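You operate a simulated robot arm through the tools that you are given. There is no shell and no other tool.

The job below is to be done with a simulated two-armed robot. You get a single attempt, and the scene is never put back.

## Task
Set three hooks in the white tape on the yellow block.
Fine: one push of the yellow ledge plunger a hook, white knob on a step between hooks, none doubled; pinch nothing.

It is judged by the outcome, as a careful person would: the job done as asked, and still so three seconds after it is handed in. It fails if anything else is knocked over, pushed out of place, dropped, spilled or broken.

## Robot
Two 7-joint arms with two-finger parallel grippers on one trunk that stands fixed in place. Base frame: the origin is at the foot of the trunk, x ahead of it, y to its left, z up; the work surface is at about z = 86.2. Lengths are in cm, angles in degrees, forces in N, time in s.
The left shoulder is at [8, 13.1, 94.7], the right one opposite. With the tool pointing down near the work surface each hand reaches from about 38 to 86 cm from the base axis, measured 20 degrees to its own side. Payload 1.57 kg a hand.
The tool frame of a hand sits at the grasp point between the pads (the TCP): z along the fingers, y along the line on which they close. The tips reach 3 cm beyond it. Largest opening 11 cm; finger width 2.4, thickness 1.2; the body of the gripper, 4.8 by 11.2 cm, starts 7.8 cm behind the TCP.
Orientation is told as [roll, pitch, yaw] about the base's x, y, z axes, in that order, counted from this pose: with the fingers straight down and closing along the base's y, the tool's x points along the base's -x, its y along +y and its z along -z.

## Interface
- The arms move only by the tool servo_tool. It takes "left_deltas", "right_deltas" or both (then of equal length, played together; a hand with none holds still); each is a list that holds one entry, the list of rows, each a list of 7 numbers: the gripper command, from -1 (shut) to 1 (fully open), values between in proportion, then the shift along the tool's x, y, z in cm, then the turn, a rotation vector about the tool's x, y, z in degrees. In form: [[[gripper, dx, dy, dz, wx, wy, wz], ...]]. A call has 1 to 20 rows; each row is the pose to reach, as a shift and turn from the pose commanded when the call began, along the tool's axes at that moment. A row lasts 0.2 s, in which the tool goes at most 5 cm and 8.6 degrees; a call with a longer step from one row to the next is refused whole, and so is a gripper value outside its range. Where a pose cannot be reached the arm comes as near as it can. A force on the tool above 40 N (or 10 N above the force at the start of the call, whichever is more), or a blocked arm, ends the call early, and 0.2 s more pass. Each finger travels about 10.8 cm/s and halts on what it meets, pressing with about 43 N; the grip force reading is that of the motor and also rises with nothing between the fingers. The clock runs only during rows and for 0.2 s after the last one: add rows that repeat a pose to give the fingers time. It gives the time, the measured TCP pose, the force on the tool (base axes), the opening and the grip force at its end, in the units of the frame above (readings bear some noise), with the torque about the TCP (base axes, N m) and any sound that the robot's microphone picked up.
- Cameras (640 x 400 px; columns grow to the right, rows downward): "scene" is now at [-5.68, -0.34, 144.58]; the picture's right is [0.03, -1.00, 0.00], its down [-0.25, -0.01, -0.97] and it looks along [0.97, 0.03, -0.25] (base axes); focal length 349 px, centre (320, 200). "left" rides on the left gripper at [7, -1.6, -14.1] in its tool frame; the picture's right is [0.23, 0.97, 0.00], its down [-0.85, 0.20, -0.48] and it looks along [-0.47, 0.11, 0.88] (tool axes); focal length 222 px, centre (320, 200). "right" rides on the right gripper at [7, 1.6, -14.1] in its tool frame; the picture's right is [-0.23, 0.97, 0.00], its down [-0.86, -0.20, -0.48] and it looks along [-0.47, -0.11, 0.88] (tool axes); focal length 222 px, centre (320, 200).
- capture(camera): a new picture of that camera. The clock stands still meanwhile.
- aim_head(pan, tilt): turns the head with the scene camera to pan (to the left, within 109 degrees either way) and tilt (down, from -29 to 69), counted from straight ahead of the robot. It gives what a move gives.
- probe_pixels(camera, pixels): for up to 12 pixels [column, row] of the newest picture of that camera ("zoom" is the newest enlarged one), the place [x, y, z] in the base frame of the surface seen there, good to about 0.3 cm, but the place of the scene camera against the robot may be out by one fixed shift of up to 1.8 cm in any direction. The clock stands still meanwhile.
- zoom(camera, box): a new picture of the part [left, top, right, bottom] of that camera's present view, enlarged. The clock stands still meanwhile.
- job_done(): hands the job in; it is judged then, once.

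Leave the grippers open and the arms clear of the work at the hand-in unless told otherwise.

The tools are called after "Call:" as name(argument=value, ...) on one line, values as JSON. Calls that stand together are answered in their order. servo_tool: Moves the arms, as the interface text tells. Its arguments: {"type":"object","properties":{"left_deltas":{"type":"array","items":{"type":"array","items":{"type":"array","items":{"type":"number"}}}},"right_deltas":{"type":"array","items":{"type":"array","items":{"type":"array","items":{"type":"number"}}}}},"required":[]} The other tools are called the same way: aim_head (pan, tilt) turns the head that bears the scene camera; capture (camera) takes a picture; probe_pixels (camera, pixels) gives the place of the surface under pixels of a picture; zoom (camera, box) takes an enlarged picture of a part of a camera's view; job_done () hands the job in.

At the start:

```text
clock: 0.0
left_ee_pos: [49.06, 14.64, 133.96]
left_tool_rot: [-0.1, 0.1, 0.0]
left_ft_force: [0.4, 0.2, -0.1]
left_moment: [-0.04, 0.01, 0.02]
left_width: 10.98
left_gripper_force: 0.0
right_ee_pos: [46.71, -21.02, 137.48]
right_tool_rot: [0.0, -0.1, 0.0]
right_ft_force: [0.5, -0.5, -0.1]
right_moment: [-0.01, -0.01, -0.03]
right_width: 11.01
right_gripper_force: 0.0
head pan, tilt: [1.9, 14.6]
```

scene: 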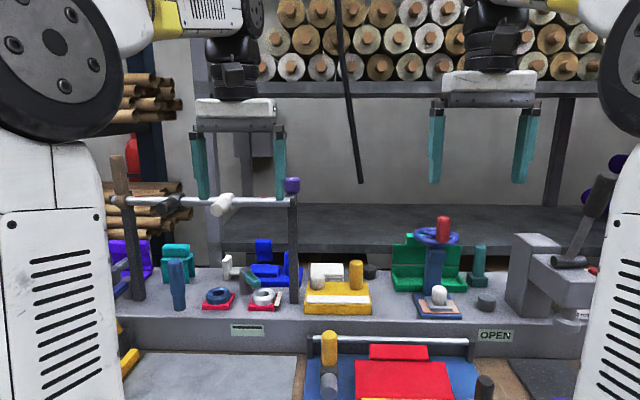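
right: 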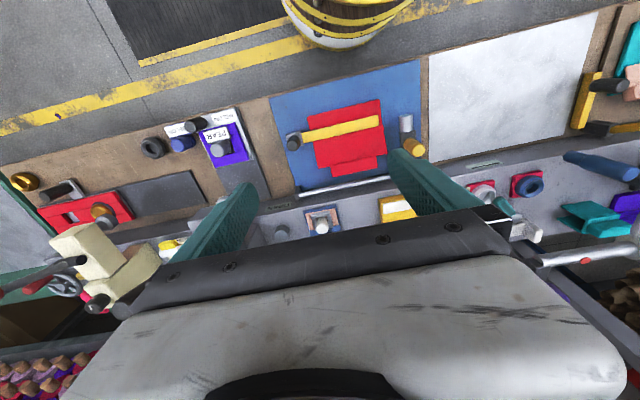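
left: 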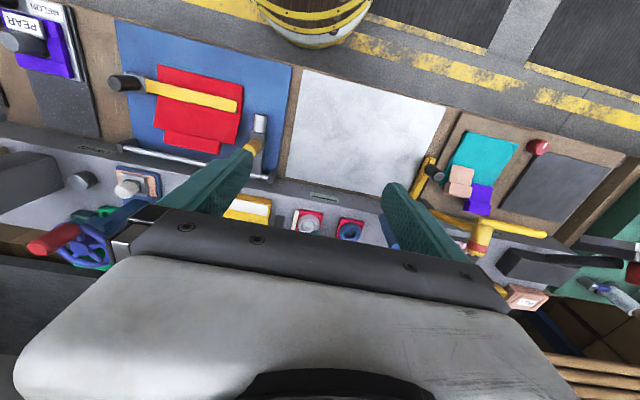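

I'll start by looking closely at the yellow block on the ledge (around pixel 338,288 in the scene picture), tilting the head down a bit more for a better view.

Call:
aim_head(pan=0, tilt=35)

Call:
capture(camera="scene")

```text
clock: 0.8
left_ee_pos: [48.9, 14.59, 133.94]
left_tool_rot: [0.0, -0.1, 0.0]
left_ft_force: [-0.2, 0.4, 0.7]
left_moment: [0.02, 0.01, 0.01]
left_width: 10.99
left_gripper_force: 0.2
right_ee_pos: [46.81, -21.02, 137.38]
right_tool_rot: [0.0, 0.0, -0.1]
right_ft_force: [-0.2, -0.2, -0.5]
right_moment: [-0.01, 0.0, 0.01]
right_width: 11.02
right_gripper_force: 0.0
head pan, tilt: [0.0, 35.0]
```

```text
taken
```

scene: 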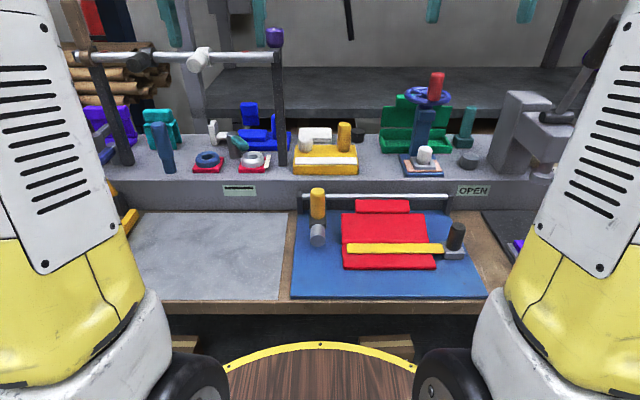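

The yellow block with white tape is at about (325,155), with a yellow cylinder, a white knob and a white box on it. I'll enlarge it and the neighbours.

Call:
zoom(camera="scene", box=[270, 100, 390, 190])

Call:
zoom(camera="scene", box=[60, 90, 300, 220])

Call:
zoom(camera="scene", box=[280, 180, 500, 310])

Call:
zoom(camera="scene", box=[360, 60, 600, 210])

```text
4.44 times, centred on (330, 145) of scene
```

zoom: 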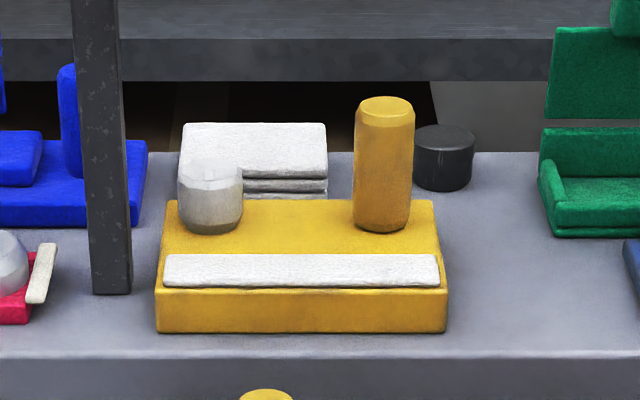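

```text
2.67 times, centred on (180, 155) of scene
```

zoom: 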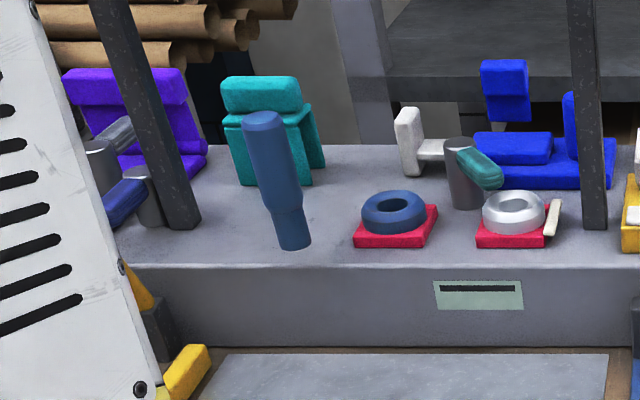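

```text
2.91 times, centred on (390, 245) of scene
```

zoom: 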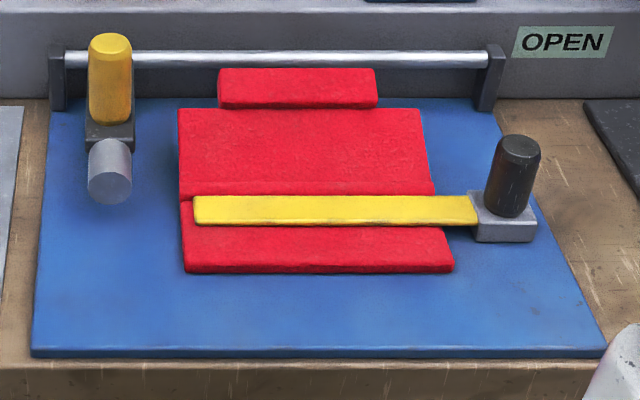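

```text
2.67 times, centred on (480, 135) of scene
```

zoom: 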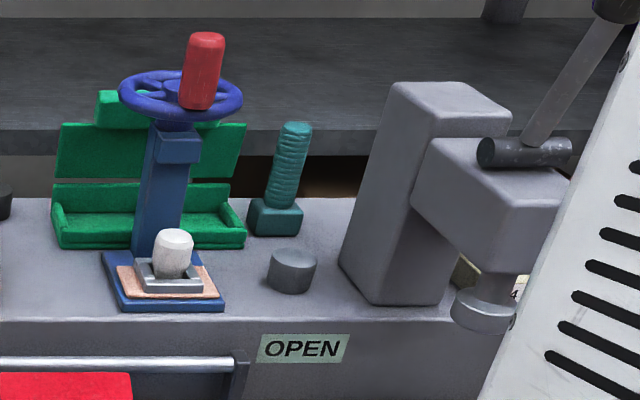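

I'll probe the places of the block parts (newest enlarged picture is of the right side, so I use the scene picture): knob (309,143), plunger top (344,124), plunger base (342,150), tape (325,161), block corners, box.

Call:
probe_pixels(camera="scene", pixels=[[308, 138], [310, 147], [344, 124], [342, 148], [303, 160], [350, 161], [326, 158], [318, 134], [326, 172], [353, 133], [294, 171], [300, 180]])

Call:
capture(camera="left")

Call:
capture(camera="right")

```text
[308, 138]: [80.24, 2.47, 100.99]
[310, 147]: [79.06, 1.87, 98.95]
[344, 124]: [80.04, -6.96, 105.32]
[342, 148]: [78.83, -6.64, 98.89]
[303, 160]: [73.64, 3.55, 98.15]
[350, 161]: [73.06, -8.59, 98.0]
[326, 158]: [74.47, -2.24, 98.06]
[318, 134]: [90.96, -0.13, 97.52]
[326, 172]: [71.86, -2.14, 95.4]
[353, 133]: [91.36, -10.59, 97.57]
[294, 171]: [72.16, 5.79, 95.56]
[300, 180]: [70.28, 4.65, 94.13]
```

```text
taken
```

left: 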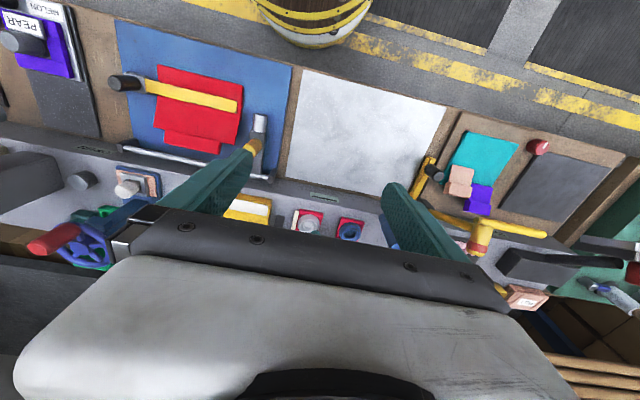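

```text
taken
```

right: 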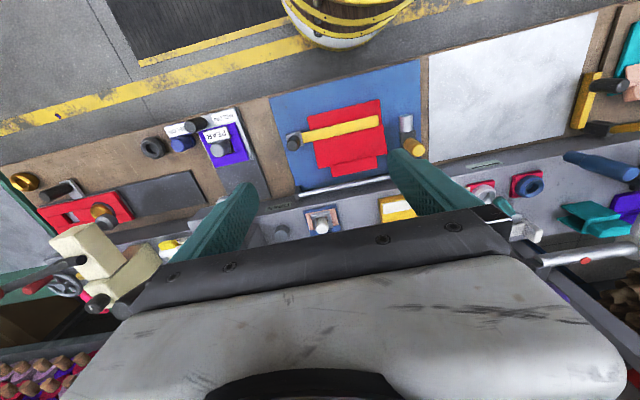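

The knob is near (80, 2.2), top ~101; the plunger near (80, -7), top ~105; block top ~98. Now I check the obstacles: the post at (281,100), the bar at (200,58) and its ends, the valve wheel (428,95), and the far left post.

Call:
probe_pixels(camera="scene", pixels=[[282, 150], [281, 100], [275, 38], [250, 57], [200, 60], [110, 57], [120, 150], [428, 95], [436, 80], [423, 155], [357, 133], [247, 145]])

Call:
zoom(camera="scene", box=[290, 115, 370, 180])

```text
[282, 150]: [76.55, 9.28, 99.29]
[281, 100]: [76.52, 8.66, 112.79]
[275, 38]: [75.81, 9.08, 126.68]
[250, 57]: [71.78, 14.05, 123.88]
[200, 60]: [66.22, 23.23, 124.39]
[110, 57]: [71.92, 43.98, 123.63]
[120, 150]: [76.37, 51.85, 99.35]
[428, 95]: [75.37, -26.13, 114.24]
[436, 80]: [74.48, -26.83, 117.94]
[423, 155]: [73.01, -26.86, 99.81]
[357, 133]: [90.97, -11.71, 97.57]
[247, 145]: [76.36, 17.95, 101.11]
```

```text
6.15 times, centred on (330, 148) of scene
```

zoom: 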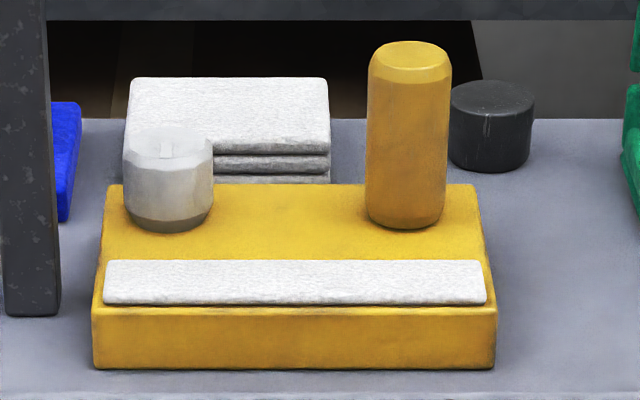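

The knob (white, about 4 cm wide, with a tick on top) and the plunger (yellow, about 3.8 cm wide) stand behind the tape. A dark post stands at y≈9, x≈76, so I must keep clear of that. Next I bring the right hand high above and before the block for a close look with its camera.

Call:
servo_tool(right_deltas=[[[1, -2.5, 1.7, 1.2, 0, 0, 0], [1, -5, 3.4, 2.4, 0, 0, 0], [1, -7.5, 5.1, 3.6, 0, 0, 0], [1, -10, 6.8, 4.8, 0, 0, 0], [1, -12.5, 8.5, 6, 0, 0, 0], [1, -15, 10.2, 7.2, 0, 0, 0], [1, -17.5, 11.9, 8.4, 0, 0, 0], [1, -20, 13.6, 9.6, 0, 0, 0], [1, -22.5, 15.3, 10.8, 0, 0, 0], [1, -25, 17, 12, 0, 0, 0], [1, -25, 17, 12, 0, 0, 0]]])

Call:
capture(camera="right")

Call:
capture(camera="scene")

```text
clock: 3.2
left_ee_pos: [49.02, 14.6, 133.93]
left_tool_rot: [0.1, 0.0, 0.1]
left_ft_force: [0.7, 0.0, -0.1]
left_moment: [-0.02, 0.04, -0.04]
left_width: 11.01
left_gripper_force: 0.0
right_ee_pos: [69.82, -3.75, 124.87]
right_tool_rot: [0.0, 0.0, 0.0]
right_ft_force: [0.8, 0.9, -0.2]
right_moment: [-0.04, 0.0, 0.0]
right_width: 10.98
right_gripper_force: 0.0
right hand out of reach, approached as far as the arm can: row 10, 11
head pan, tilt: [0.0, 35.0]
```

```text
taken
```

right: 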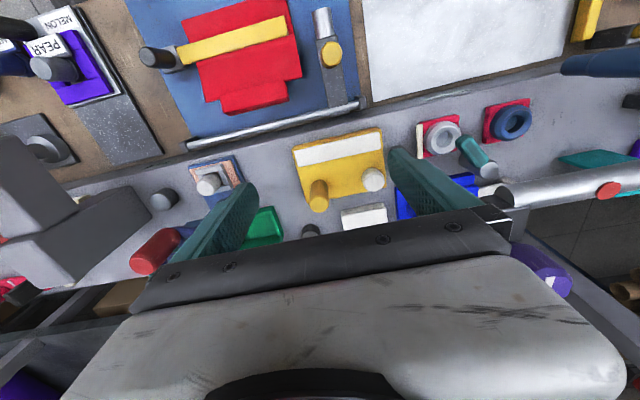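

```text
taken
```

scene: 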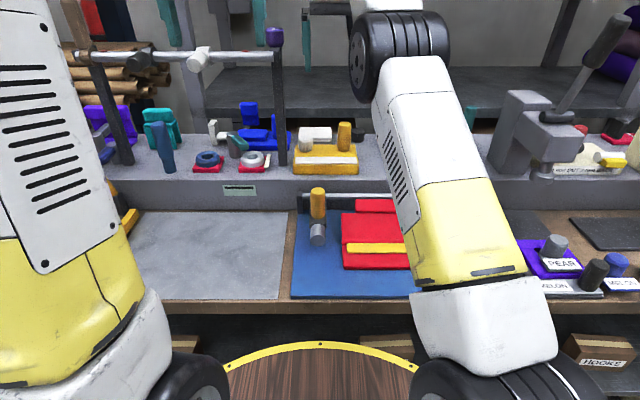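

The right hand hit its reach limit at this height (x≈69.8) but shows the block at (340,170). I zoom into that, and also at the box marked "HOOKS" at (605,360) in the scene view.

Call:
zoom(camera="right", box=[270, 110, 410, 240])

Call:
zoom(camera="scene", box=[480, 220, 640, 400])

Call:
zoom(camera="scene", box=[150, 280, 450, 400])

```text
3.08 times, centred on (340, 175) of right
```

zoom: 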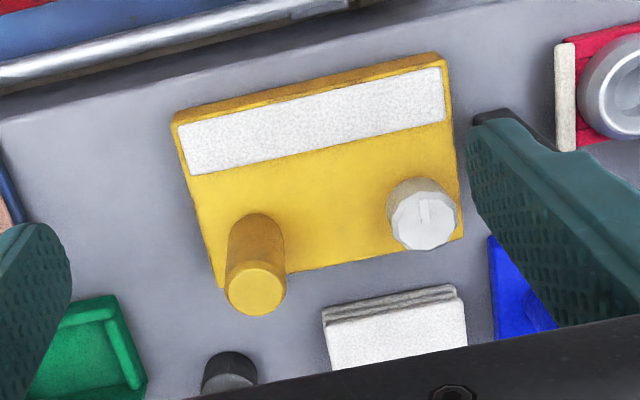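

```text
2.22 times, centred on (560, 310) of scene
```

zoom: 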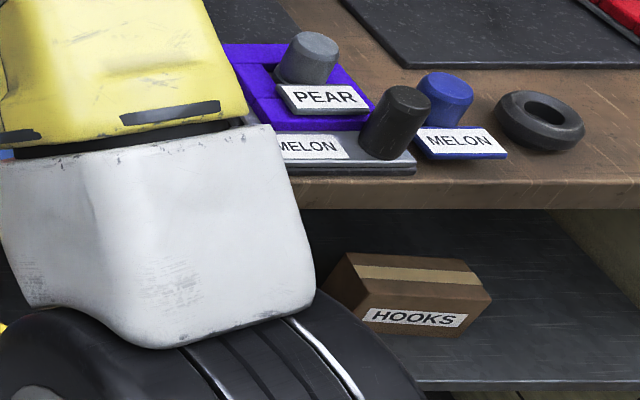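

```text
2.13 times, centred on (300, 340) of scene
```

zoom: 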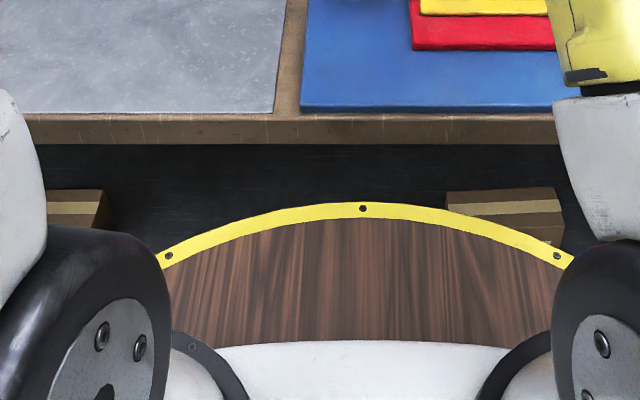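

The knob is faceted with a pointer line facing the tape: a turning knob. Before approaching I check the arm's own geometry against the post: I probe the wrist in the latest scene picture (wheel left edge (353,50), centre (400,40), top (380,12), flange etc.).

Call:
probe_pixels(camera="scene", pixels=[[353, 50], [362, 30], [400, 30], [445, 50], [365, 4], [400, 75], [375, 90], [286, 60], [286, 110], [277, 60]])

Call:
aim_head(pan=0, tilt=15)

Call:
capture(camera="scene")

```text
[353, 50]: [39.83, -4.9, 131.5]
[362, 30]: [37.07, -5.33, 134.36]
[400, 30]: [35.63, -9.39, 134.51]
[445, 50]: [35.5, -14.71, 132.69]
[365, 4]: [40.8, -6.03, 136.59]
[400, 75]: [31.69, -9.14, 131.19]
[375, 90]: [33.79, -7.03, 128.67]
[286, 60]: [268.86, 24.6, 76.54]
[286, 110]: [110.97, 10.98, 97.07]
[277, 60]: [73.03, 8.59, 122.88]
```

```text
clock: 4.1
left_ee_pos: [48.91, 14.61, 134.05]
left_tool_rot: [0.1, -0.1, 0.0]
left_ft_force: [0.5, -0.4, -0.4]
left_moment: [0.01, 0.02, 0.01]
left_width: 11.02
left_gripper_force: 0.1
right_ee_pos: [69.82, -3.59, 124.97]
right_tool_rot: [0.1, -0.1, 0.0]
right_ft_force: [-0.7, -0.5, 0.7]
right_moment: [-0.02, 0.01, -0.01]
right_width: 11.01
right_gripper_force: 0.0
head pan, tilt: [0.0, 15.0]
```

```text
taken
```

scene: 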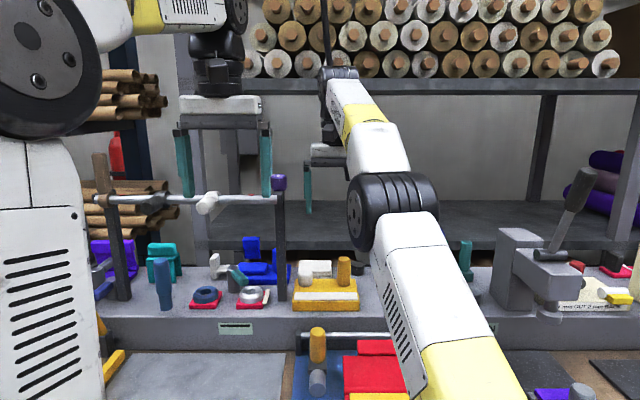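

The big wheel is the elbow; the wrist is slimmer (radius ≈4 cm). Now I measure the block with the hand camera, which has no fixed shift: in the latest "right" picture, knob top (375,181), plunger top (318,205), plunger front side, tape corners, block corners and post.

Call:
capture(camera="right")

Call:
probe_pixels(camera="right", pixels=[[374, 181], [370, 177], [378, 183], [318, 204], [314, 208], [322, 201], [303, 160], [365, 144], [330, 170], [360, 170], [362, 215], [310, 229]])

```text
taken
```

right: 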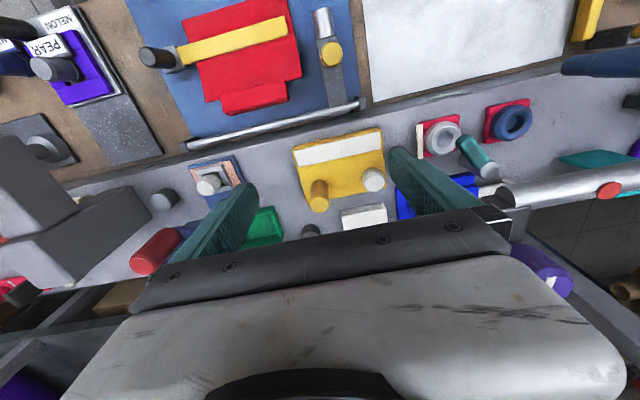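

```text
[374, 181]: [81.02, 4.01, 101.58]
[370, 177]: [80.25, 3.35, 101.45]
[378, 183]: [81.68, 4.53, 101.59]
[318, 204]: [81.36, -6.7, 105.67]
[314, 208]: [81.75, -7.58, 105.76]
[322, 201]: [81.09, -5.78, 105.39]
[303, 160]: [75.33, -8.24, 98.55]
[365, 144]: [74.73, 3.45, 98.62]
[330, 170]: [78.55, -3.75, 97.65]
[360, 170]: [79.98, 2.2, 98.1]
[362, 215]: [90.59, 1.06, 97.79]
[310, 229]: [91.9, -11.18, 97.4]
```

The hand camera gives: knob top centre ≈ (81.0, 3.9, 101.6), plunger top centre ≈ (81.4, −6.6, 105.7), block top ≈ 97.8. I go lower and nearer with the hand, closing the fingers, to about z 117 above the plunger to see how far the arm reaches.

Call:
servo_tool(right_deltas=[[[0.5, 0, -1, 2, 0, 0, 0], [0, -0.5, -2, 4, 0, 0, 0], [0, -2, -3, 6, 0, 0, 0], [0, -4, -3, 8, 0, 0, 0], [0, -6, -3, 8, 0, 0, 0], [0, -6, -3, 8, 0, 0, 0]]])

Call:
capture(camera="right")

Call:
capture(camera="scene")

```text
clock: 5.5
left_ee_pos: [49.05, 14.66, 134.04]
left_tool_rot: [0.0, -0.1, 0.0]
left_ft_force: [-0.4, 1.1, 0.3]
left_moment: [-0.01, -0.03, 0.02]
left_width: 10.98
left_gripper_force: 0.0
right_ee_pos: [74.86, -6.62, 116.64]
right_tool_rot: [-0.1, 0.0, 0.0]
right_ft_force: [-0.8, -1.1, 0.4]
right_moment: [0.01, -0.02, 0.05]
right_width: 5.5
right_gripper_force: 0.1
right hand out of reach, approached as far as the arm can: row 5, 6
head pan, tilt: [0.0, 15.0]
```

```text
taken
```

right: 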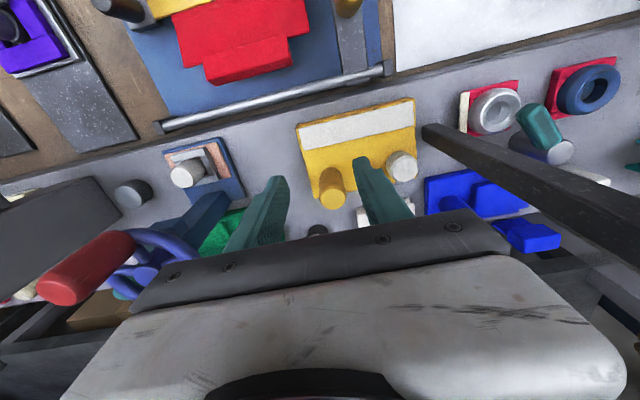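

```text
taken
```

scene: 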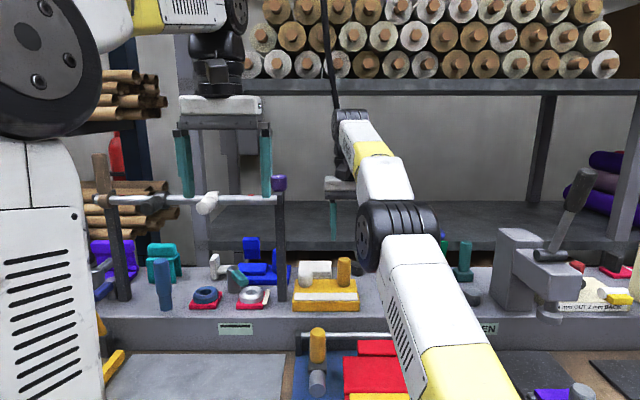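

At z≈116.6 the arm ends at x≈74.9 with the hand straight down, so I need to tilt the fingers forward to reach x≈81. I shut the fingers and tilt 24° forward in place, watching where the TCP ends.

Call:
servo_tool(right_deltas=[[[-0.4, 0, 0, 0, 0, -8, 0], [-1, 0, 0, 0, 0, -16, 0], [-1, 0, 0, 0, 0, -24, 0], [-1, 0, 0, 0, 0, -24, 0]]])

Call:
capture(camera="right")

Call:
capture(camera="scene")

```text
clock: 6.5
left_ee_pos: [49.13, 14.67, 134.01]
left_tool_rot: [0.0, 0.0, -0.1]
left_ft_force: [0.5, 0.1, -0.5]
left_moment: [0.0, -0.04, 0.01]
left_width: 10.99
left_gripper_force: 0.0
right_ee_pos: [74.87, -6.72, 116.56]
right_tool_rot: [0.0, -24.2, 0.1]
right_ft_force: [0.7, -0.4, 0.1]
right_moment: [-0.01, 0.02, 0.02]
right_width: 0.0
right_gripper_force: 21.4
head pan, tilt: [0.0, 15.0]
```

```text
taken
```

right: 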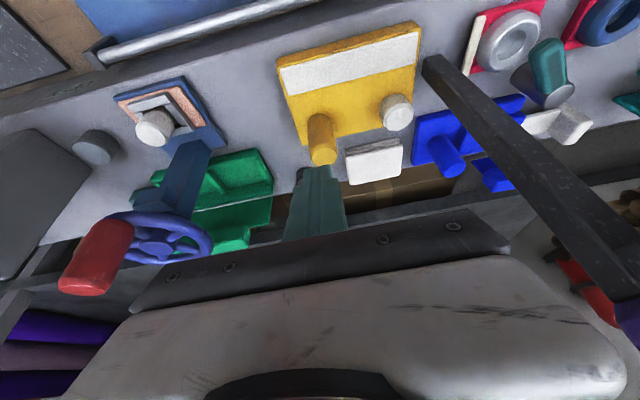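

```text
taken
```

scene: 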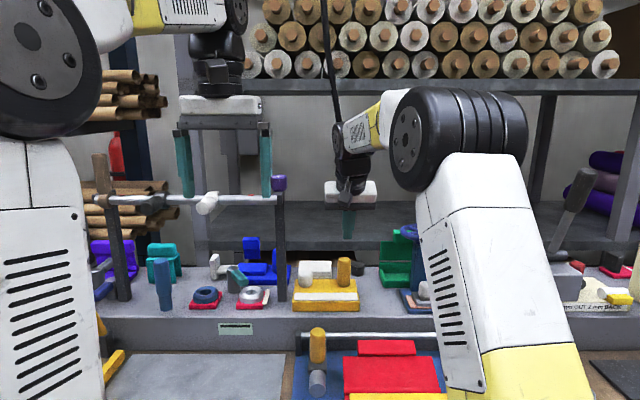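

The tilt works (pitch −24.2°) and the reach is now ample. This view of the block (345,90) is good; I zoom and then probe the plunger top (323,155), knob top (398,115) and post.

Call:
probe_pixels(camera="right", pixels=[[323, 155], [317, 157], [329, 152], [399, 115], [395, 112], [402, 118], [390, 100], [440, 75], [470, 110], [432, 62], [311, 125], [370, 110]])

Call:
zoom(camera="right", box=[260, 20, 440, 180])

```text
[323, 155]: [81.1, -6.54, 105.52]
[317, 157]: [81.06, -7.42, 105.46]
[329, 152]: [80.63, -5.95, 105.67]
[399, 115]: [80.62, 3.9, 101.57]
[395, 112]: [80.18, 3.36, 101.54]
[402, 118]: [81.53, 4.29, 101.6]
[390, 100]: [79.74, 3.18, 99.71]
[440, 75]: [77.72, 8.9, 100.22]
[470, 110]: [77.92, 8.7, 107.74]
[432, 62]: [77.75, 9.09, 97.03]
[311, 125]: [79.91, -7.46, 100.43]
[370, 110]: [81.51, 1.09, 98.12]
```

```text
2.50 times, centred on (350, 100) of right
```

zoom: 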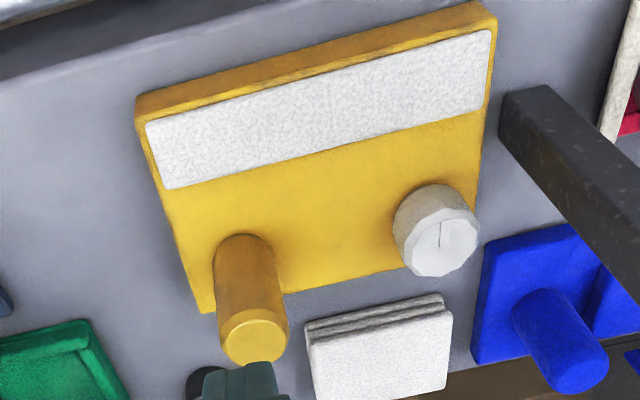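

Good view. I probe the zoomed picture for the exact knob top (441,247) with its edges, and the plunger top (255,342) with its edges.

Call:
probe_pixels(camera="zoom", pixels=[[441, 247], [410, 247], [473, 238], [441, 220], [437, 273], [255, 342], [226, 345], [284, 337], [254, 320], [257, 358], [600, 240], [520, 100]])

```text
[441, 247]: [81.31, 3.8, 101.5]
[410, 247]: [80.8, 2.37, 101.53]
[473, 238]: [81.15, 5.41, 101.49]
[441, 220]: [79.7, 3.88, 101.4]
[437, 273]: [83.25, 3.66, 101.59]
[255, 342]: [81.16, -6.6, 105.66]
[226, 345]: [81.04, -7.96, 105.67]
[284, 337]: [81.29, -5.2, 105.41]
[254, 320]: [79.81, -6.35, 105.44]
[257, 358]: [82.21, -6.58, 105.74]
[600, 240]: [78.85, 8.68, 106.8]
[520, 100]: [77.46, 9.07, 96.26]
```

Measured: knob centre ≈ (81.4, 3.85), top 101.5; plunger centre ≈ (81.1, −6.6), top 105.6; post's near face y≈8.6, x≥77.6. I move the shut fingers to hover about 3 cm over the plunger.

Call:
servo_tool(right_deltas=[[[-1, -1.2, 0.03, 2.3, 0, 0, 0], [-1, -2.4, 0.07, 4.6, 0, 0, 0], [-1, -3.6, 0.1, 6.88, 0, 0, 0], [-1, -3.6, 0.1, 6.88, 0, 0, 0]]])

Call:
capture(camera="right")

Call:
capture(camera="scene")

```text
clock: 7.5
left_ee_pos: [49.03, 14.59, 134.04]
left_tool_rot: [0.0, 0.0, 0.0]
left_ft_force: [-0.6, 0.2, 0.0]
left_moment: [-0.01, 0.01, 0.02]
left_width: 10.97
left_gripper_force: 0.1
right_ee_pos: [80.71, -6.63, 111.8]
right_tool_rot: [0.0, -23.9, 0.0]
right_ft_force: [-0.5, -0.6, -1.3]
right_moment: [0.0, 0.01, 0.03]
right_width: 0.03
right_gripper_force: 21.4
head pan, tilt: [0.0, 15.0]
```

```text
taken
```

right: 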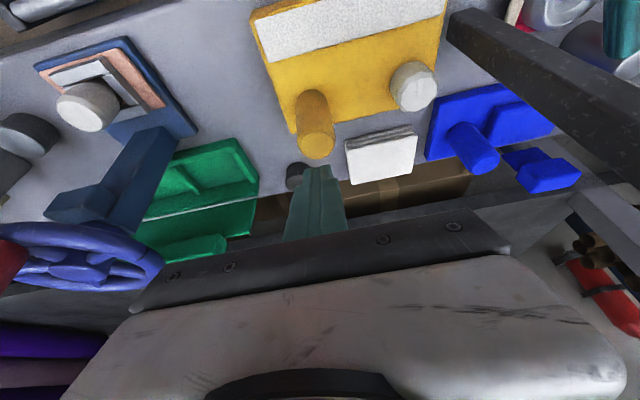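

```text
taken
```

scene: 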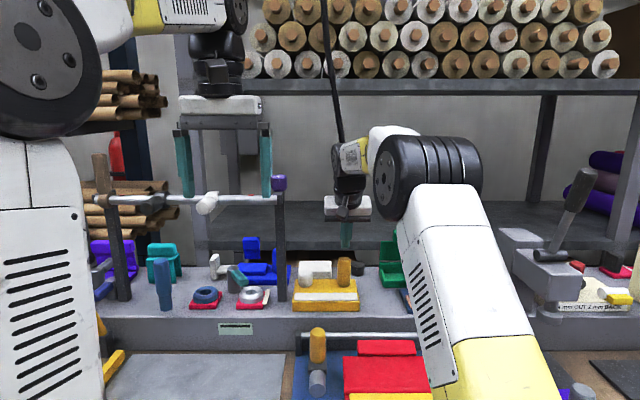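

The fingertips hang straight over the plunger (tips at scene (347,245), plunger top (344,258)). I lower 2.6 cm to just above it.

Call:
servo_tool(right_deltas=[[[-1, 0.41, 0, 0.91, 0, 0, 0], [-1, 0.85, 0, 1.9, 0, 0, 0], [-1, 1.06, 0, 2.38, 0, 0, 0], [-1, 1.06, 0, 2.38, 0, 0, 0]]])

Call:
capture(camera="right")

Call:
zoom(camera="scene", box=[280, 210, 400, 320])

```text
clock: 8.5
left_ee_pos: [49.14, 14.63, 133.84]
left_tool_rot: [-0.1, 0.0, -0.2]
left_ft_force: [-0.8, -0.1, 0.7]
left_moment: [0.0, -0.03, 0.0]
left_width: 11.0
left_gripper_force: 0.1
right_ee_pos: [80.7, -6.5, 109.27]
right_tool_rot: [0.0, -24.1, -0.1]
right_ft_force: [0.3, 0.6, 0.4]
right_moment: [0.02, 0.01, 0.02]
right_width: 0.01
right_gripper_force: 21.5
head pan, tilt: [0.0, 15.0]
```

```text
taken
```

right: 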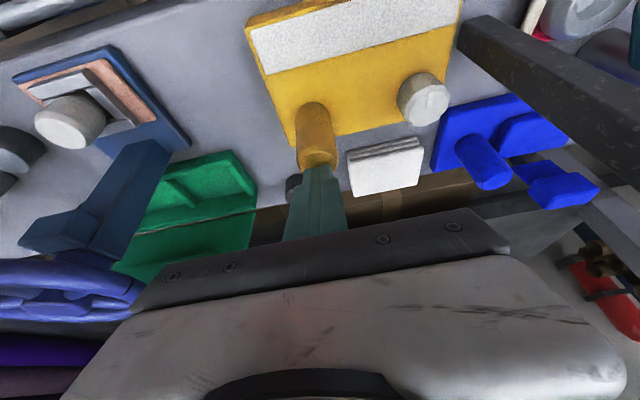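

```text
3.64 times, centred on (340, 265) of scene
```

zoom: 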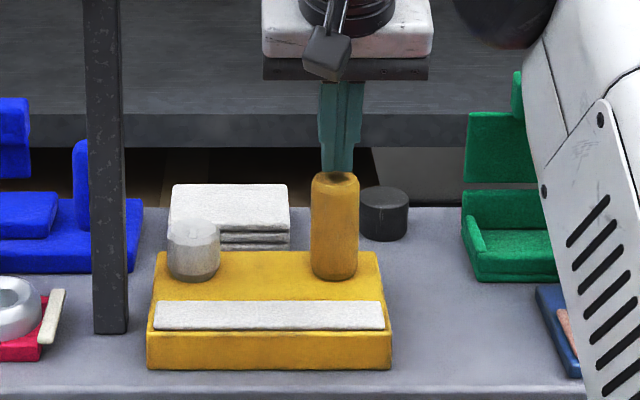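

The tips are ~0.4 cm over the plunger top with no force. I push down gently 0.9 cm and read force and sound.

Call:
servo_tool(right_deltas=[[[-1, 0.12, 0, 0.27, 0, 0, 0], [-1, 0.24, 0, 0.55, 0, 0, 0], [-1, 0.37, 0, 0.82, 0, 0, 0]]])

```text
clock: 9.3
left_ee_pos: [49.05, 14.73, 133.94]
left_tool_rot: [0.0, 0.0, 0.0]
left_ft_force: [-0.4, 0.4, -0.3]
left_moment: [0.04, 0.01, 0.01]
left_width: 11.03
left_gripper_force: 0.0
right_ee_pos: [80.86, -6.46, 108.08]
right_tool_rot: [0.0, -23.9, -0.1]
right_ft_force: [-0.6, 0.3, 1.1]
right_moment: [0.02, 0.01, -0.02]
right_width: 0.01
right_gripper_force: 22.2
head pan, tilt: [0.0, 15.0]
```

Only 1.1 N, though the tips should be at ~104.9. I look whether contact has been made.

Call:
zoom(camera="scene", box=[310, 230, 380, 290])

Call:
zoom(camera="right", box=[250, 60, 460, 210])

```text
6.67 times, centred on (345, 260) of scene
```

zoom: 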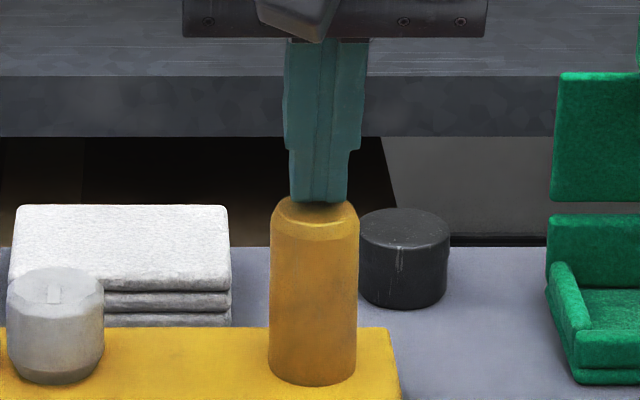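

```text
2.67 times, centred on (355, 135) of right
```

zoom: 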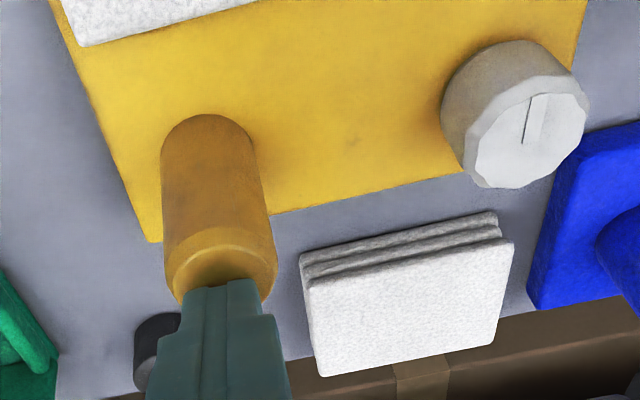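

The tips are just at the top, with their shadow on the middle of the plunger. I go on down another 0.6 cm.

Call:
servo_tool(right_deltas=[[[-1, 0.12, 0, 0.27, 0, 0, 0], [-1, 0.24, 0, 0.55, 0, 0, 0]]])

```text
clock: 9.9
left_ee_pos: [49.16, 14.58, 133.9]
left_tool_rot: [0.0, 0.0, 0.0]
left_ft_force: [-0.5, 1.0, -0.7]
left_moment: [0.0, -0.01, -0.02]
left_width: 11.02
left_gripper_force: 0.1
right_ee_pos: [81.03, -6.64, 107.56]
right_tool_rot: [0.0, -24.0, 0.0]
right_ft_force: [0.3, 0.4, 2.9]
right_moment: [0.03, -0.02, -0.02]
right_width: 0.0
right_gripper_force: 21.5
head pan, tilt: [0.0, 15.0]
```

Contact: 2.9 N upward now. I keep pushing in one go, 0.6 cm more.

Call:
servo_tool(right_deltas=[[[-1, 0.12, 0, 0.27, 0, 0, 0], [-1, 0.24, 0, 0.55, 0, 0, 0]]])

```text
clock: 10.5
left_ee_pos: [48.93, 14.55, 133.93]
left_tool_rot: [0.0, 0.0, 0.0]
left_ft_force: [0.2, -0.7, -0.2]
left_moment: [0.03, -0.02, -0.01]
left_width: 10.98
left_gripper_force: 0.0
right_ee_pos: [80.97, -6.55, 107.01]
right_tool_rot: [0.1, -24.0, 0.0]
right_ft_force: [1.7, -0.3, 4.0]
right_moment: [0.02, -0.09, -0.02]
right_width: 0.02
right_gripper_force: 21.2
head pan, tilt: [0.0, 15.0]
```

4.0 N: a soft spring. I continue 0.6 cm further.

Call:
servo_tool(right_deltas=[[[-1, 0.12, 0, 0.27, 0, 0, 0], [-1, 0.24, 0, 0.55, 0, 0, 0]]])

Call:
zoom(camera="scene", box=[290, 230, 380, 320])

```text
clock: 11.1
left_ee_pos: [48.99, 14.65, 133.99]
left_tool_rot: [-0.1, -0.2, 0.0]
left_ft_force: [-0.7, 0.3, -0.7]
left_moment: [0.0, 0.0, 0.0]
left_width: 10.99
left_gripper_force: 0.1
right_ee_pos: [80.82, -6.52, 106.79]
right_tool_rot: [0.0, -24.5, -0.2]
right_ft_force: [-9.5, -2.0, 30.8]
right_moment: [-0.03, 0.23, -0.04]
right_width: 0.0
right_gripper_force: 21.2
head pan, tilt: [0.0, 15.0]
```

```text
4.44 times, centred on (335, 275) of scene
```

zoom: 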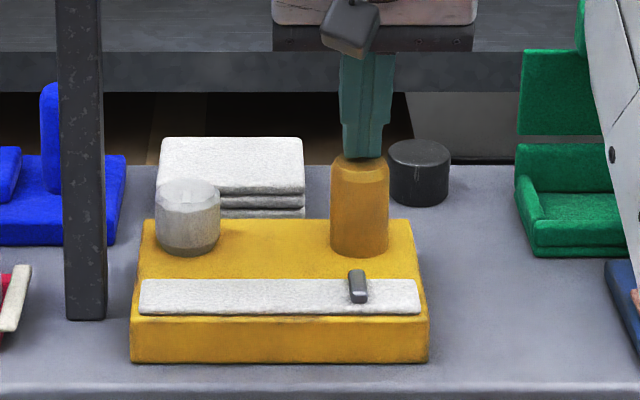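

The plunger hit its stop (30.8 N) and a grey hook has appeared on the tape in line with the plunger (zoom (358,286)). That's hook one. I lift straight up 4.5 cm to let the plunger spring back.

Call:
servo_tool(right_deltas=[[[-1, -0.41, 0, -0.91, 0, 0, 0], [-1, -1.02, 0, -2.28, 0, 0, 0], [-1, -1.83, 0, -4.11, 0, 0, 0], [-1, -1.83, 0, -4.11, 0, 0, 0]]])

Call:
zoom(camera="scene", box=[290, 230, 380, 320])

Call:
capture(camera="right")

```text
clock: 12.1
left_ee_pos: [49.03, 14.71, 134.08]
left_tool_rot: [0.0, 0.0, 0.0]
left_ft_force: [0.7, 0.0, 0.9]
left_moment: [-0.01, 0.01, 0.03]
left_width: 11.0
left_gripper_force: 0.1
right_ee_pos: [80.98, -6.56, 110.89]
right_tool_rot: [0.0, -23.9, 0.2]
right_ft_force: [-0.1, -0.5, -0.7]
right_moment: [0.02, -0.01, -0.01]
right_width: 0.0
right_gripper_force: 20.8
head pan, tilt: [0.0, 15.0]
```

```text
4.44 times, centred on (335, 275) of scene
```

zoom: 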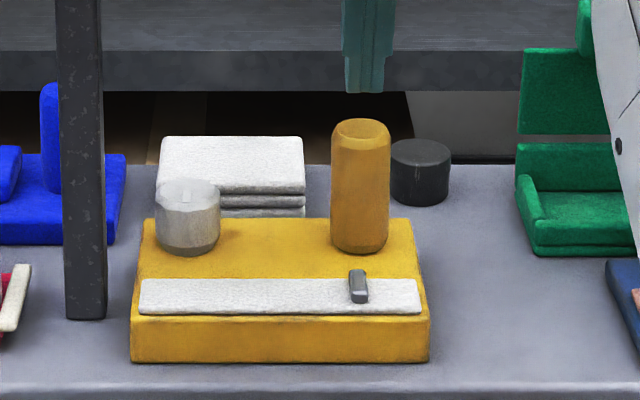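

```text
taken
```

right: 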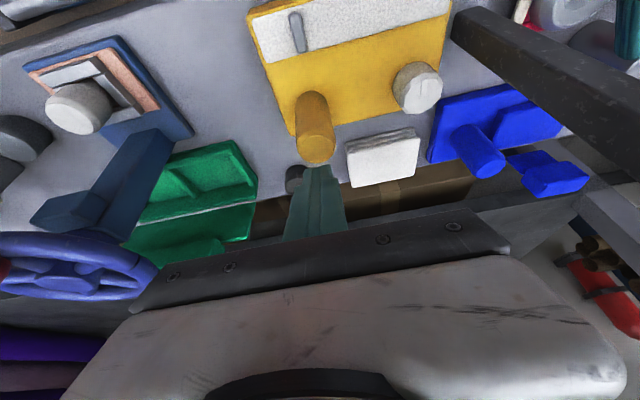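

The plunger has sprung back. Now the knob: because of the post (y≥8.6) and the reach, I'll come with the hand tilted 30° and swung so the wrist leans back and to the right. First I raise and move back to about (77, −1, 114), tilt to 30°.

Call:
servo_tool(right_deltas=[[[-1, 0.6, 1.2, -1.12, 0, -1.5, 0], [-1, 1.2, 2.7, -2.23, 0, -3, 0], [-1, 1.8, 4.1, -3.35, 0, -4.5, 0], [-1, 2.39, 5.5, -4.46, 0, -6, 0], [-1, 2.39, 5.5, -4.46, 0, -6, 0]]])

```text
clock: 13.3
left_ee_pos: [49.16, 14.52, 133.96]
left_tool_rot: [0.0, 0.0, 0.0]
left_ft_force: [0.8, -1.3, -0.3]
left_moment: [0.0, -0.02, 0.0]
left_width: 11.01
left_gripper_force: 0.0
right_ee_pos: [76.77, -1.01, 114.09]
right_tool_rot: [0.0, -30.0, 0.0]
right_ft_force: [0.0, 0.0, 0.0]
right_moment: [0.01, -0.04, 0.02]
right_width: 0.0
right_gripper_force: 21.3
head pan, tilt: [0.0, 15.0]
```

At (76.8, −1.0, 114.1), tilt 30°. Now I swing the hand 68° about the vertical (so closing runs nearly along x) and open the fingers to about 5.4 cm.

Call:
servo_tool(right_deltas=[[[-0.5, 0, 0, 0, -4.25, 0, -7.36], [-0.02, 0, 0, 0, -8.5, 0, -14.72], [-0.02, 0, 0, 0, -12.75, 0, -22.08], [-0.02, 0, 0, 0, -17, 0, -29.44], [-0.02, 0, 0, 0, -21.25, 0, -36.8], [-0.02, 0, 0, 0, -25.5, 0, -44.17], [-0.02, 0, 0, 0, -29.75, 0, -51.53], [-0.02, 0, 0, 0, -34, 0, -58.89], [-0.02, 0, 0, 0, -34, 0, -58.89]]])

Call:
capture(camera="right")

Call:
capture(camera="scene")

```text
clock: 15.3
left_ee_pos: [48.93, 14.66, 133.96]
left_tool_rot: [0.0, 0.0, 0.0]
left_ft_force: [-0.1, 0.4, 0.7]
left_moment: [0.0, -0.01, 0.0]
left_width: 10.96
left_gripper_force: 0.0
right_ee_pos: [76.82, -0.95, 114.0]
right_tool_rot: [-0.1, -30.0, 68.2]
right_ft_force: [0.3, 0.6, -0.9]
right_moment: [0.03, 0.03, 0.0]
right_width: 5.4
right_gripper_force: 0.0
head pan, tilt: [0.0, 15.0]
```

```text
taken
```

right: 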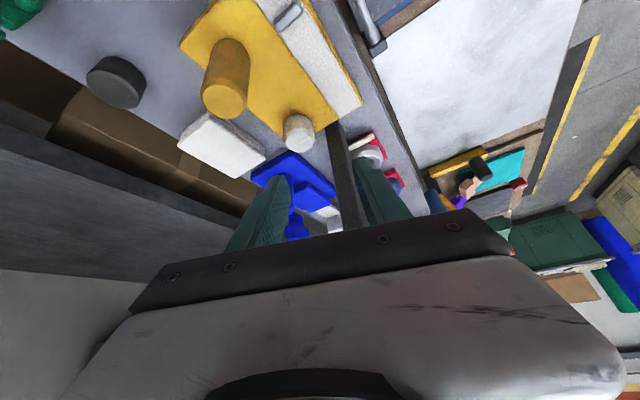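

```text
taken
```

scene: 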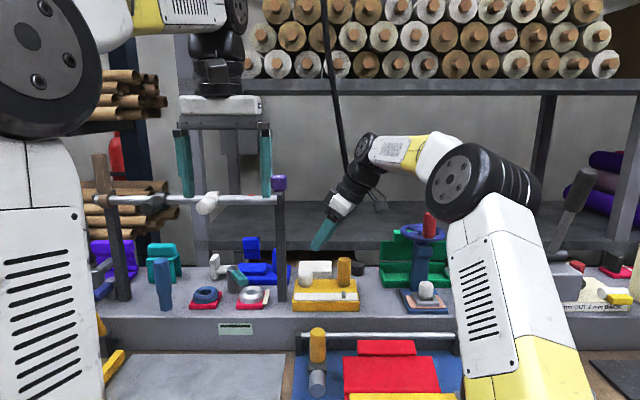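

The hand swung well (rot [0, −30, 68]). I check the knob's place again from this angle: knob top at (301,140), and the post at (345,160).

Call:
zoom(camera="right", box=[180, 40, 400, 200])

Call:
probe_pixels(camera="right", pixels=[[300, 140], [292, 140], [308, 142], [301, 133], [300, 148], [335, 130], [345, 180], [224, 98], [351, 200]])

```text
2.50 times, centred on (290, 120) of right
```

zoom: 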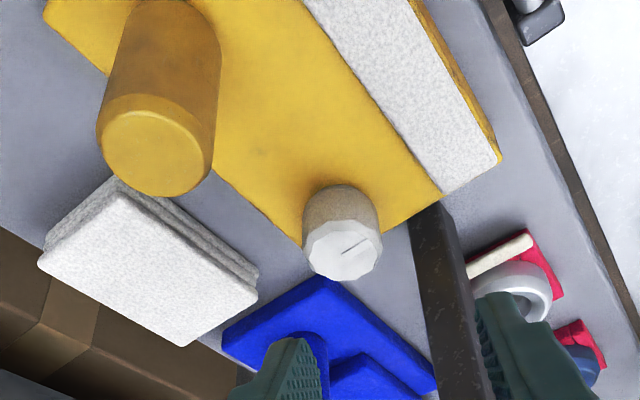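

```text
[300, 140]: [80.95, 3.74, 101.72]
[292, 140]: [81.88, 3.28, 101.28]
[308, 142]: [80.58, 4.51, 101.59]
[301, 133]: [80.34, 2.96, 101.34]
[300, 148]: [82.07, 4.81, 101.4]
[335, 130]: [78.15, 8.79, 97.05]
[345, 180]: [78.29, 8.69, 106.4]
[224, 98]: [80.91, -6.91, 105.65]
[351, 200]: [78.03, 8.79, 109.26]
```

Knob top centre again ≈ (81.1–81.2, 3.85, 101.5); the post starts at y≈8.7. I bring the open fingers above the knob: TCP to (80.9, 3.2, 106.5), lowest tip point still ~1.8 cm over the knob.

Call:
servo_tool(right_deltas=[[[-0.02, -0.23, -0.57, 2.3, 0, 0, 0], [-0.02, -0.46, -1.14, 4.6, 0, 0, 0], [-0.02, -0.68, -1.71, 6.9, 0, 0, 0], [-0.02, -0.91, -2.28, 9.19, 0, 0, 0], [-0.02, -0.91, -2.28, 9.19, 0, 0, 0]]])

Call:
capture(camera="right")

Call:
zoom(camera="scene", box=[260, 180, 400, 320])

```text
clock: 16.5
left_ee_pos: [49.17, 14.46, 133.94]
left_tool_rot: [0.0, 0.0, 0.0]
left_ft_force: [0.1, -1.0, 0.0]
left_moment: [0.01, -0.03, 0.0]
left_width: 11.02
left_gripper_force: 0.0
right_ee_pos: [81.0, 3.14, 106.35]
right_tool_rot: [-0.1, -30.0, 68.1]
right_ft_force: [0.4, 0.0, -0.8]
right_moment: [-0.01, -0.03, 0.01]
right_width: 5.39
right_gripper_force: 0.0
head pan, tilt: [0.0, 15.0]
```

```text
taken
```

right: 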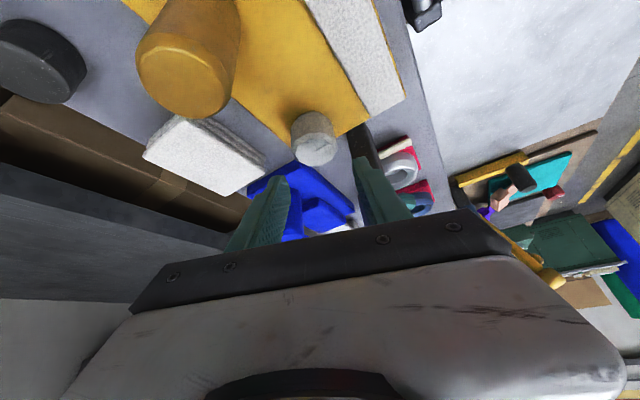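

```text
2.86 times, centred on (330, 250) of scene
```

zoom: 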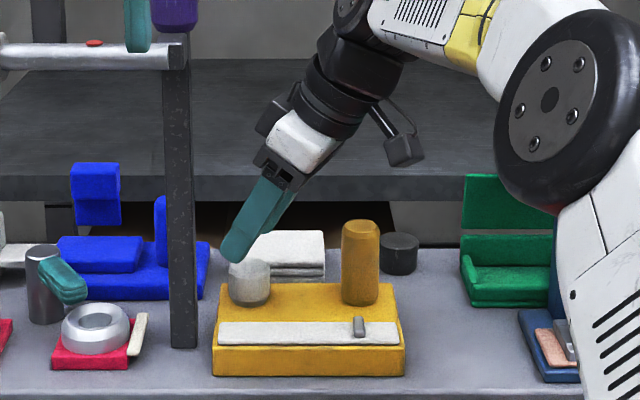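

The open fingers are above and astride the knob line. I lower 3 cm straight down and check.

Call:
servo_tool(right_deltas=[[[-0.02, 0.5, 0, 0.87, 0, 0, 0], [-0.02, 1.0, 0, 1.73, 0, 0, 0], [-0.02, 1.5, 0, 2.6, 0, 0, 0], [-0.02, 1.5, 0, 2.6, 0, 0, 0]]])

Call:
capture(camera="right")

Call:
zoom(camera="scene", box=[290, 220, 380, 310])

```text
clock: 17.5
left_ee_pos: [49.08, 14.59, 133.95]
left_tool_rot: [0.0, 0.0, -0.1]
left_ft_force: [-1.0, 0.1, -1.4]
left_moment: [-0.02, -0.01, 0.01]
left_width: 10.99
left_gripper_force: 0.0
right_ee_pos: [81.09, 3.22, 103.5]
right_tool_rot: [0.0, -30.0, 67.9]
right_ft_force: [-0.4, -0.2, -0.1]
right_moment: [-0.01, -0.01, -0.01]
right_width: 5.39
right_gripper_force: 0.1
head pan, tilt: [0.0, 15.0]
```

```text
taken
```

right: 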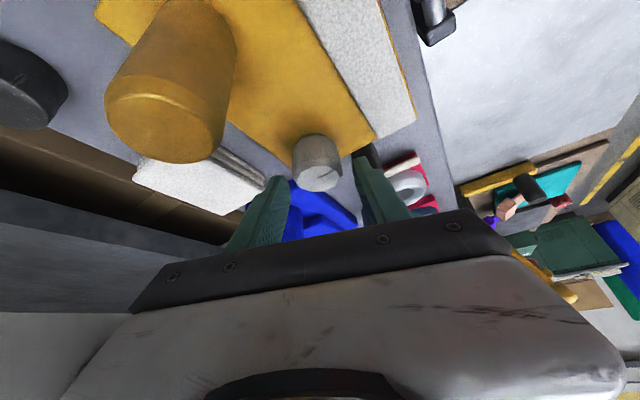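

```text
4.44 times, centred on (335, 265) of scene
```

zoom: 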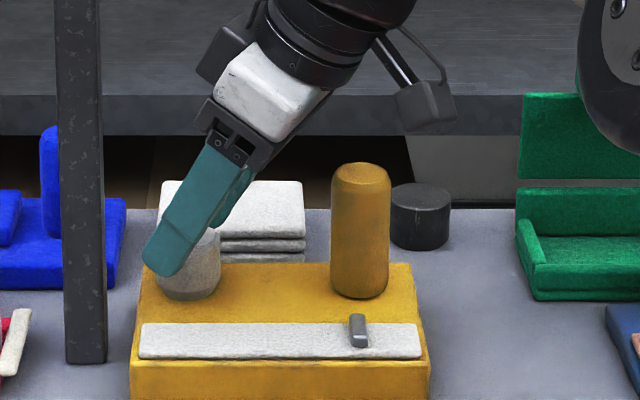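

The fingers straddle the knob with tips ~0.7 cm left of its centre. I lower the last 1.9 cm (tip to ~98.4, block top 97.8) while shifting 0.3 cm back.

Call:
servo_tool(right_deltas=[[[-0.02, 0.4, 0, 0.5, 0, 0, 0], [-0.02, 0.8, 0, 1.0, 0, 0, 0], [-0.02, 1.21, 0, 1.495, 0, 0, 0], [-0.02, 1.21, 0, 1.495, 0, 0, 0]]])

Call:
capture(camera="right")

Call:
zoom(camera="scene", box=[290, 220, 380, 310])

```text
clock: 18.5
left_ee_pos: [49.01, 14.58, 134.01]
left_tool_rot: [0.0, 0.0, 0.0]
left_ft_force: [0.1, -0.2, 1.0]
left_moment: [-0.02, 0.01, 0.01]
left_width: 11.01
left_gripper_force: 0.0
right_ee_pos: [80.87, 2.85, 101.53]
right_tool_rot: [-0.2, -30.1, 68.2]
right_ft_force: [0.7, 0.9, 0.2]
right_moment: [0.01, 0.03, 0.0]
right_width: 5.4
right_gripper_force: 0.1
head pan, tilt: [0.0, 15.0]
```

```text
taken
```

right: 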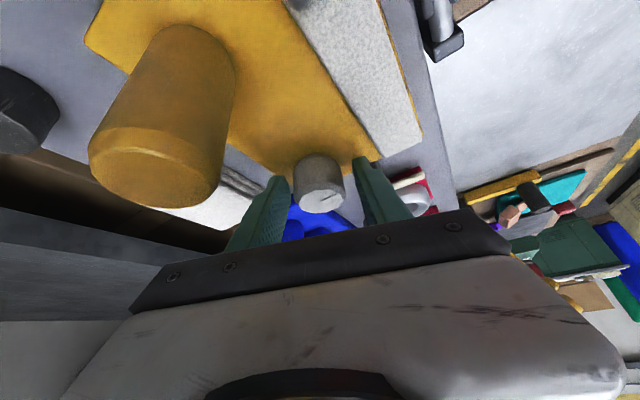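

```text
4.44 times, centred on (335, 265) of scene
```

zoom: 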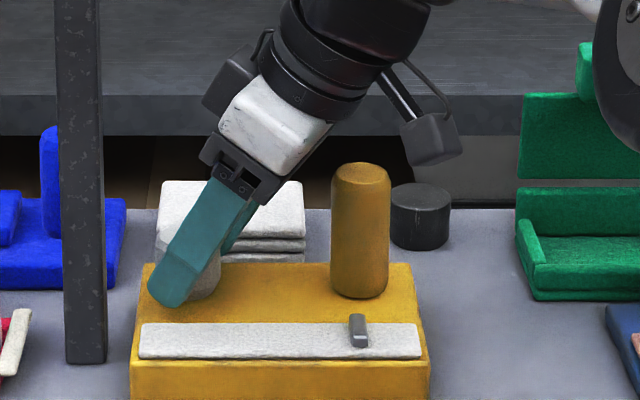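

The fingers stand either side of the knob ((268,185)…(365,165) in the hand view, knob between). I close gently in small amounts: to 3.9 cm first.

Call:
servo_tool(right_deltas=[[[-0.15, 0, 0, 0, 0, 0, 0], [-0.24, 0, 0, 0, 0, 0, 0], [-0.29, 0, 0, 0, 0, 0, 0], [-0.29, 0, 0, 0, 0, 0, 0]]])

```text
clock: 19.5
left_ee_pos: [48.98, 14.68, 133.97]
left_tool_rot: [0.0, 0.0, 0.0]
left_ft_force: [-0.3, 0.0, 0.7]
left_moment: [0.02, 0.03, -0.03]
left_width: 10.99
left_gripper_force: 0.0
right_ee_pos: [80.87, 2.83, 101.7]
right_tool_rot: [0.0, -30.0, 68.0]
right_ft_force: [3.9, -1.2, -0.2]
right_moment: [0.05, -0.06, 0.01]
right_width: 4.21
right_gripper_force: 1.8
head pan, tilt: [0.0, 15.0]
```

Width 4.21 with a 3.9 N push on the tool toward +x: the far finger touches first. I shift the hand 0.15 cm that way and close a bit more.

Call:
servo_tool(right_deltas=[[[-0.24, 0, -0.15, 0, 0, 0, 0], [-0.29, 0, -0.15, 0, 0, 0, 0], [-0.33, 0, -0.15, 0, 0, 0, 0], [-0.33, 0, -0.15, 0, 0, 0, 0]]])

```text
clock: 20.5
left_ee_pos: [49.08, 14.66, 133.85]
left_tool_rot: [0.0, 0.0, 0.0]
left_ft_force: [0.2, -0.4, 0.9]
left_moment: [-0.06, 0.05, -0.02]
left_width: 11.0
left_gripper_force: 0.1
right_ee_pos: [80.89, 2.76, 101.69]
right_tool_rot: [0.0, -30.0, 68.0]
right_ft_force: [4.0, -0.3, -0.6]
right_moment: [0.02, -0.09, 0.01]
right_width: 3.99
right_gripper_force: 1.2
head pan, tilt: [0.0, 15.0]
```

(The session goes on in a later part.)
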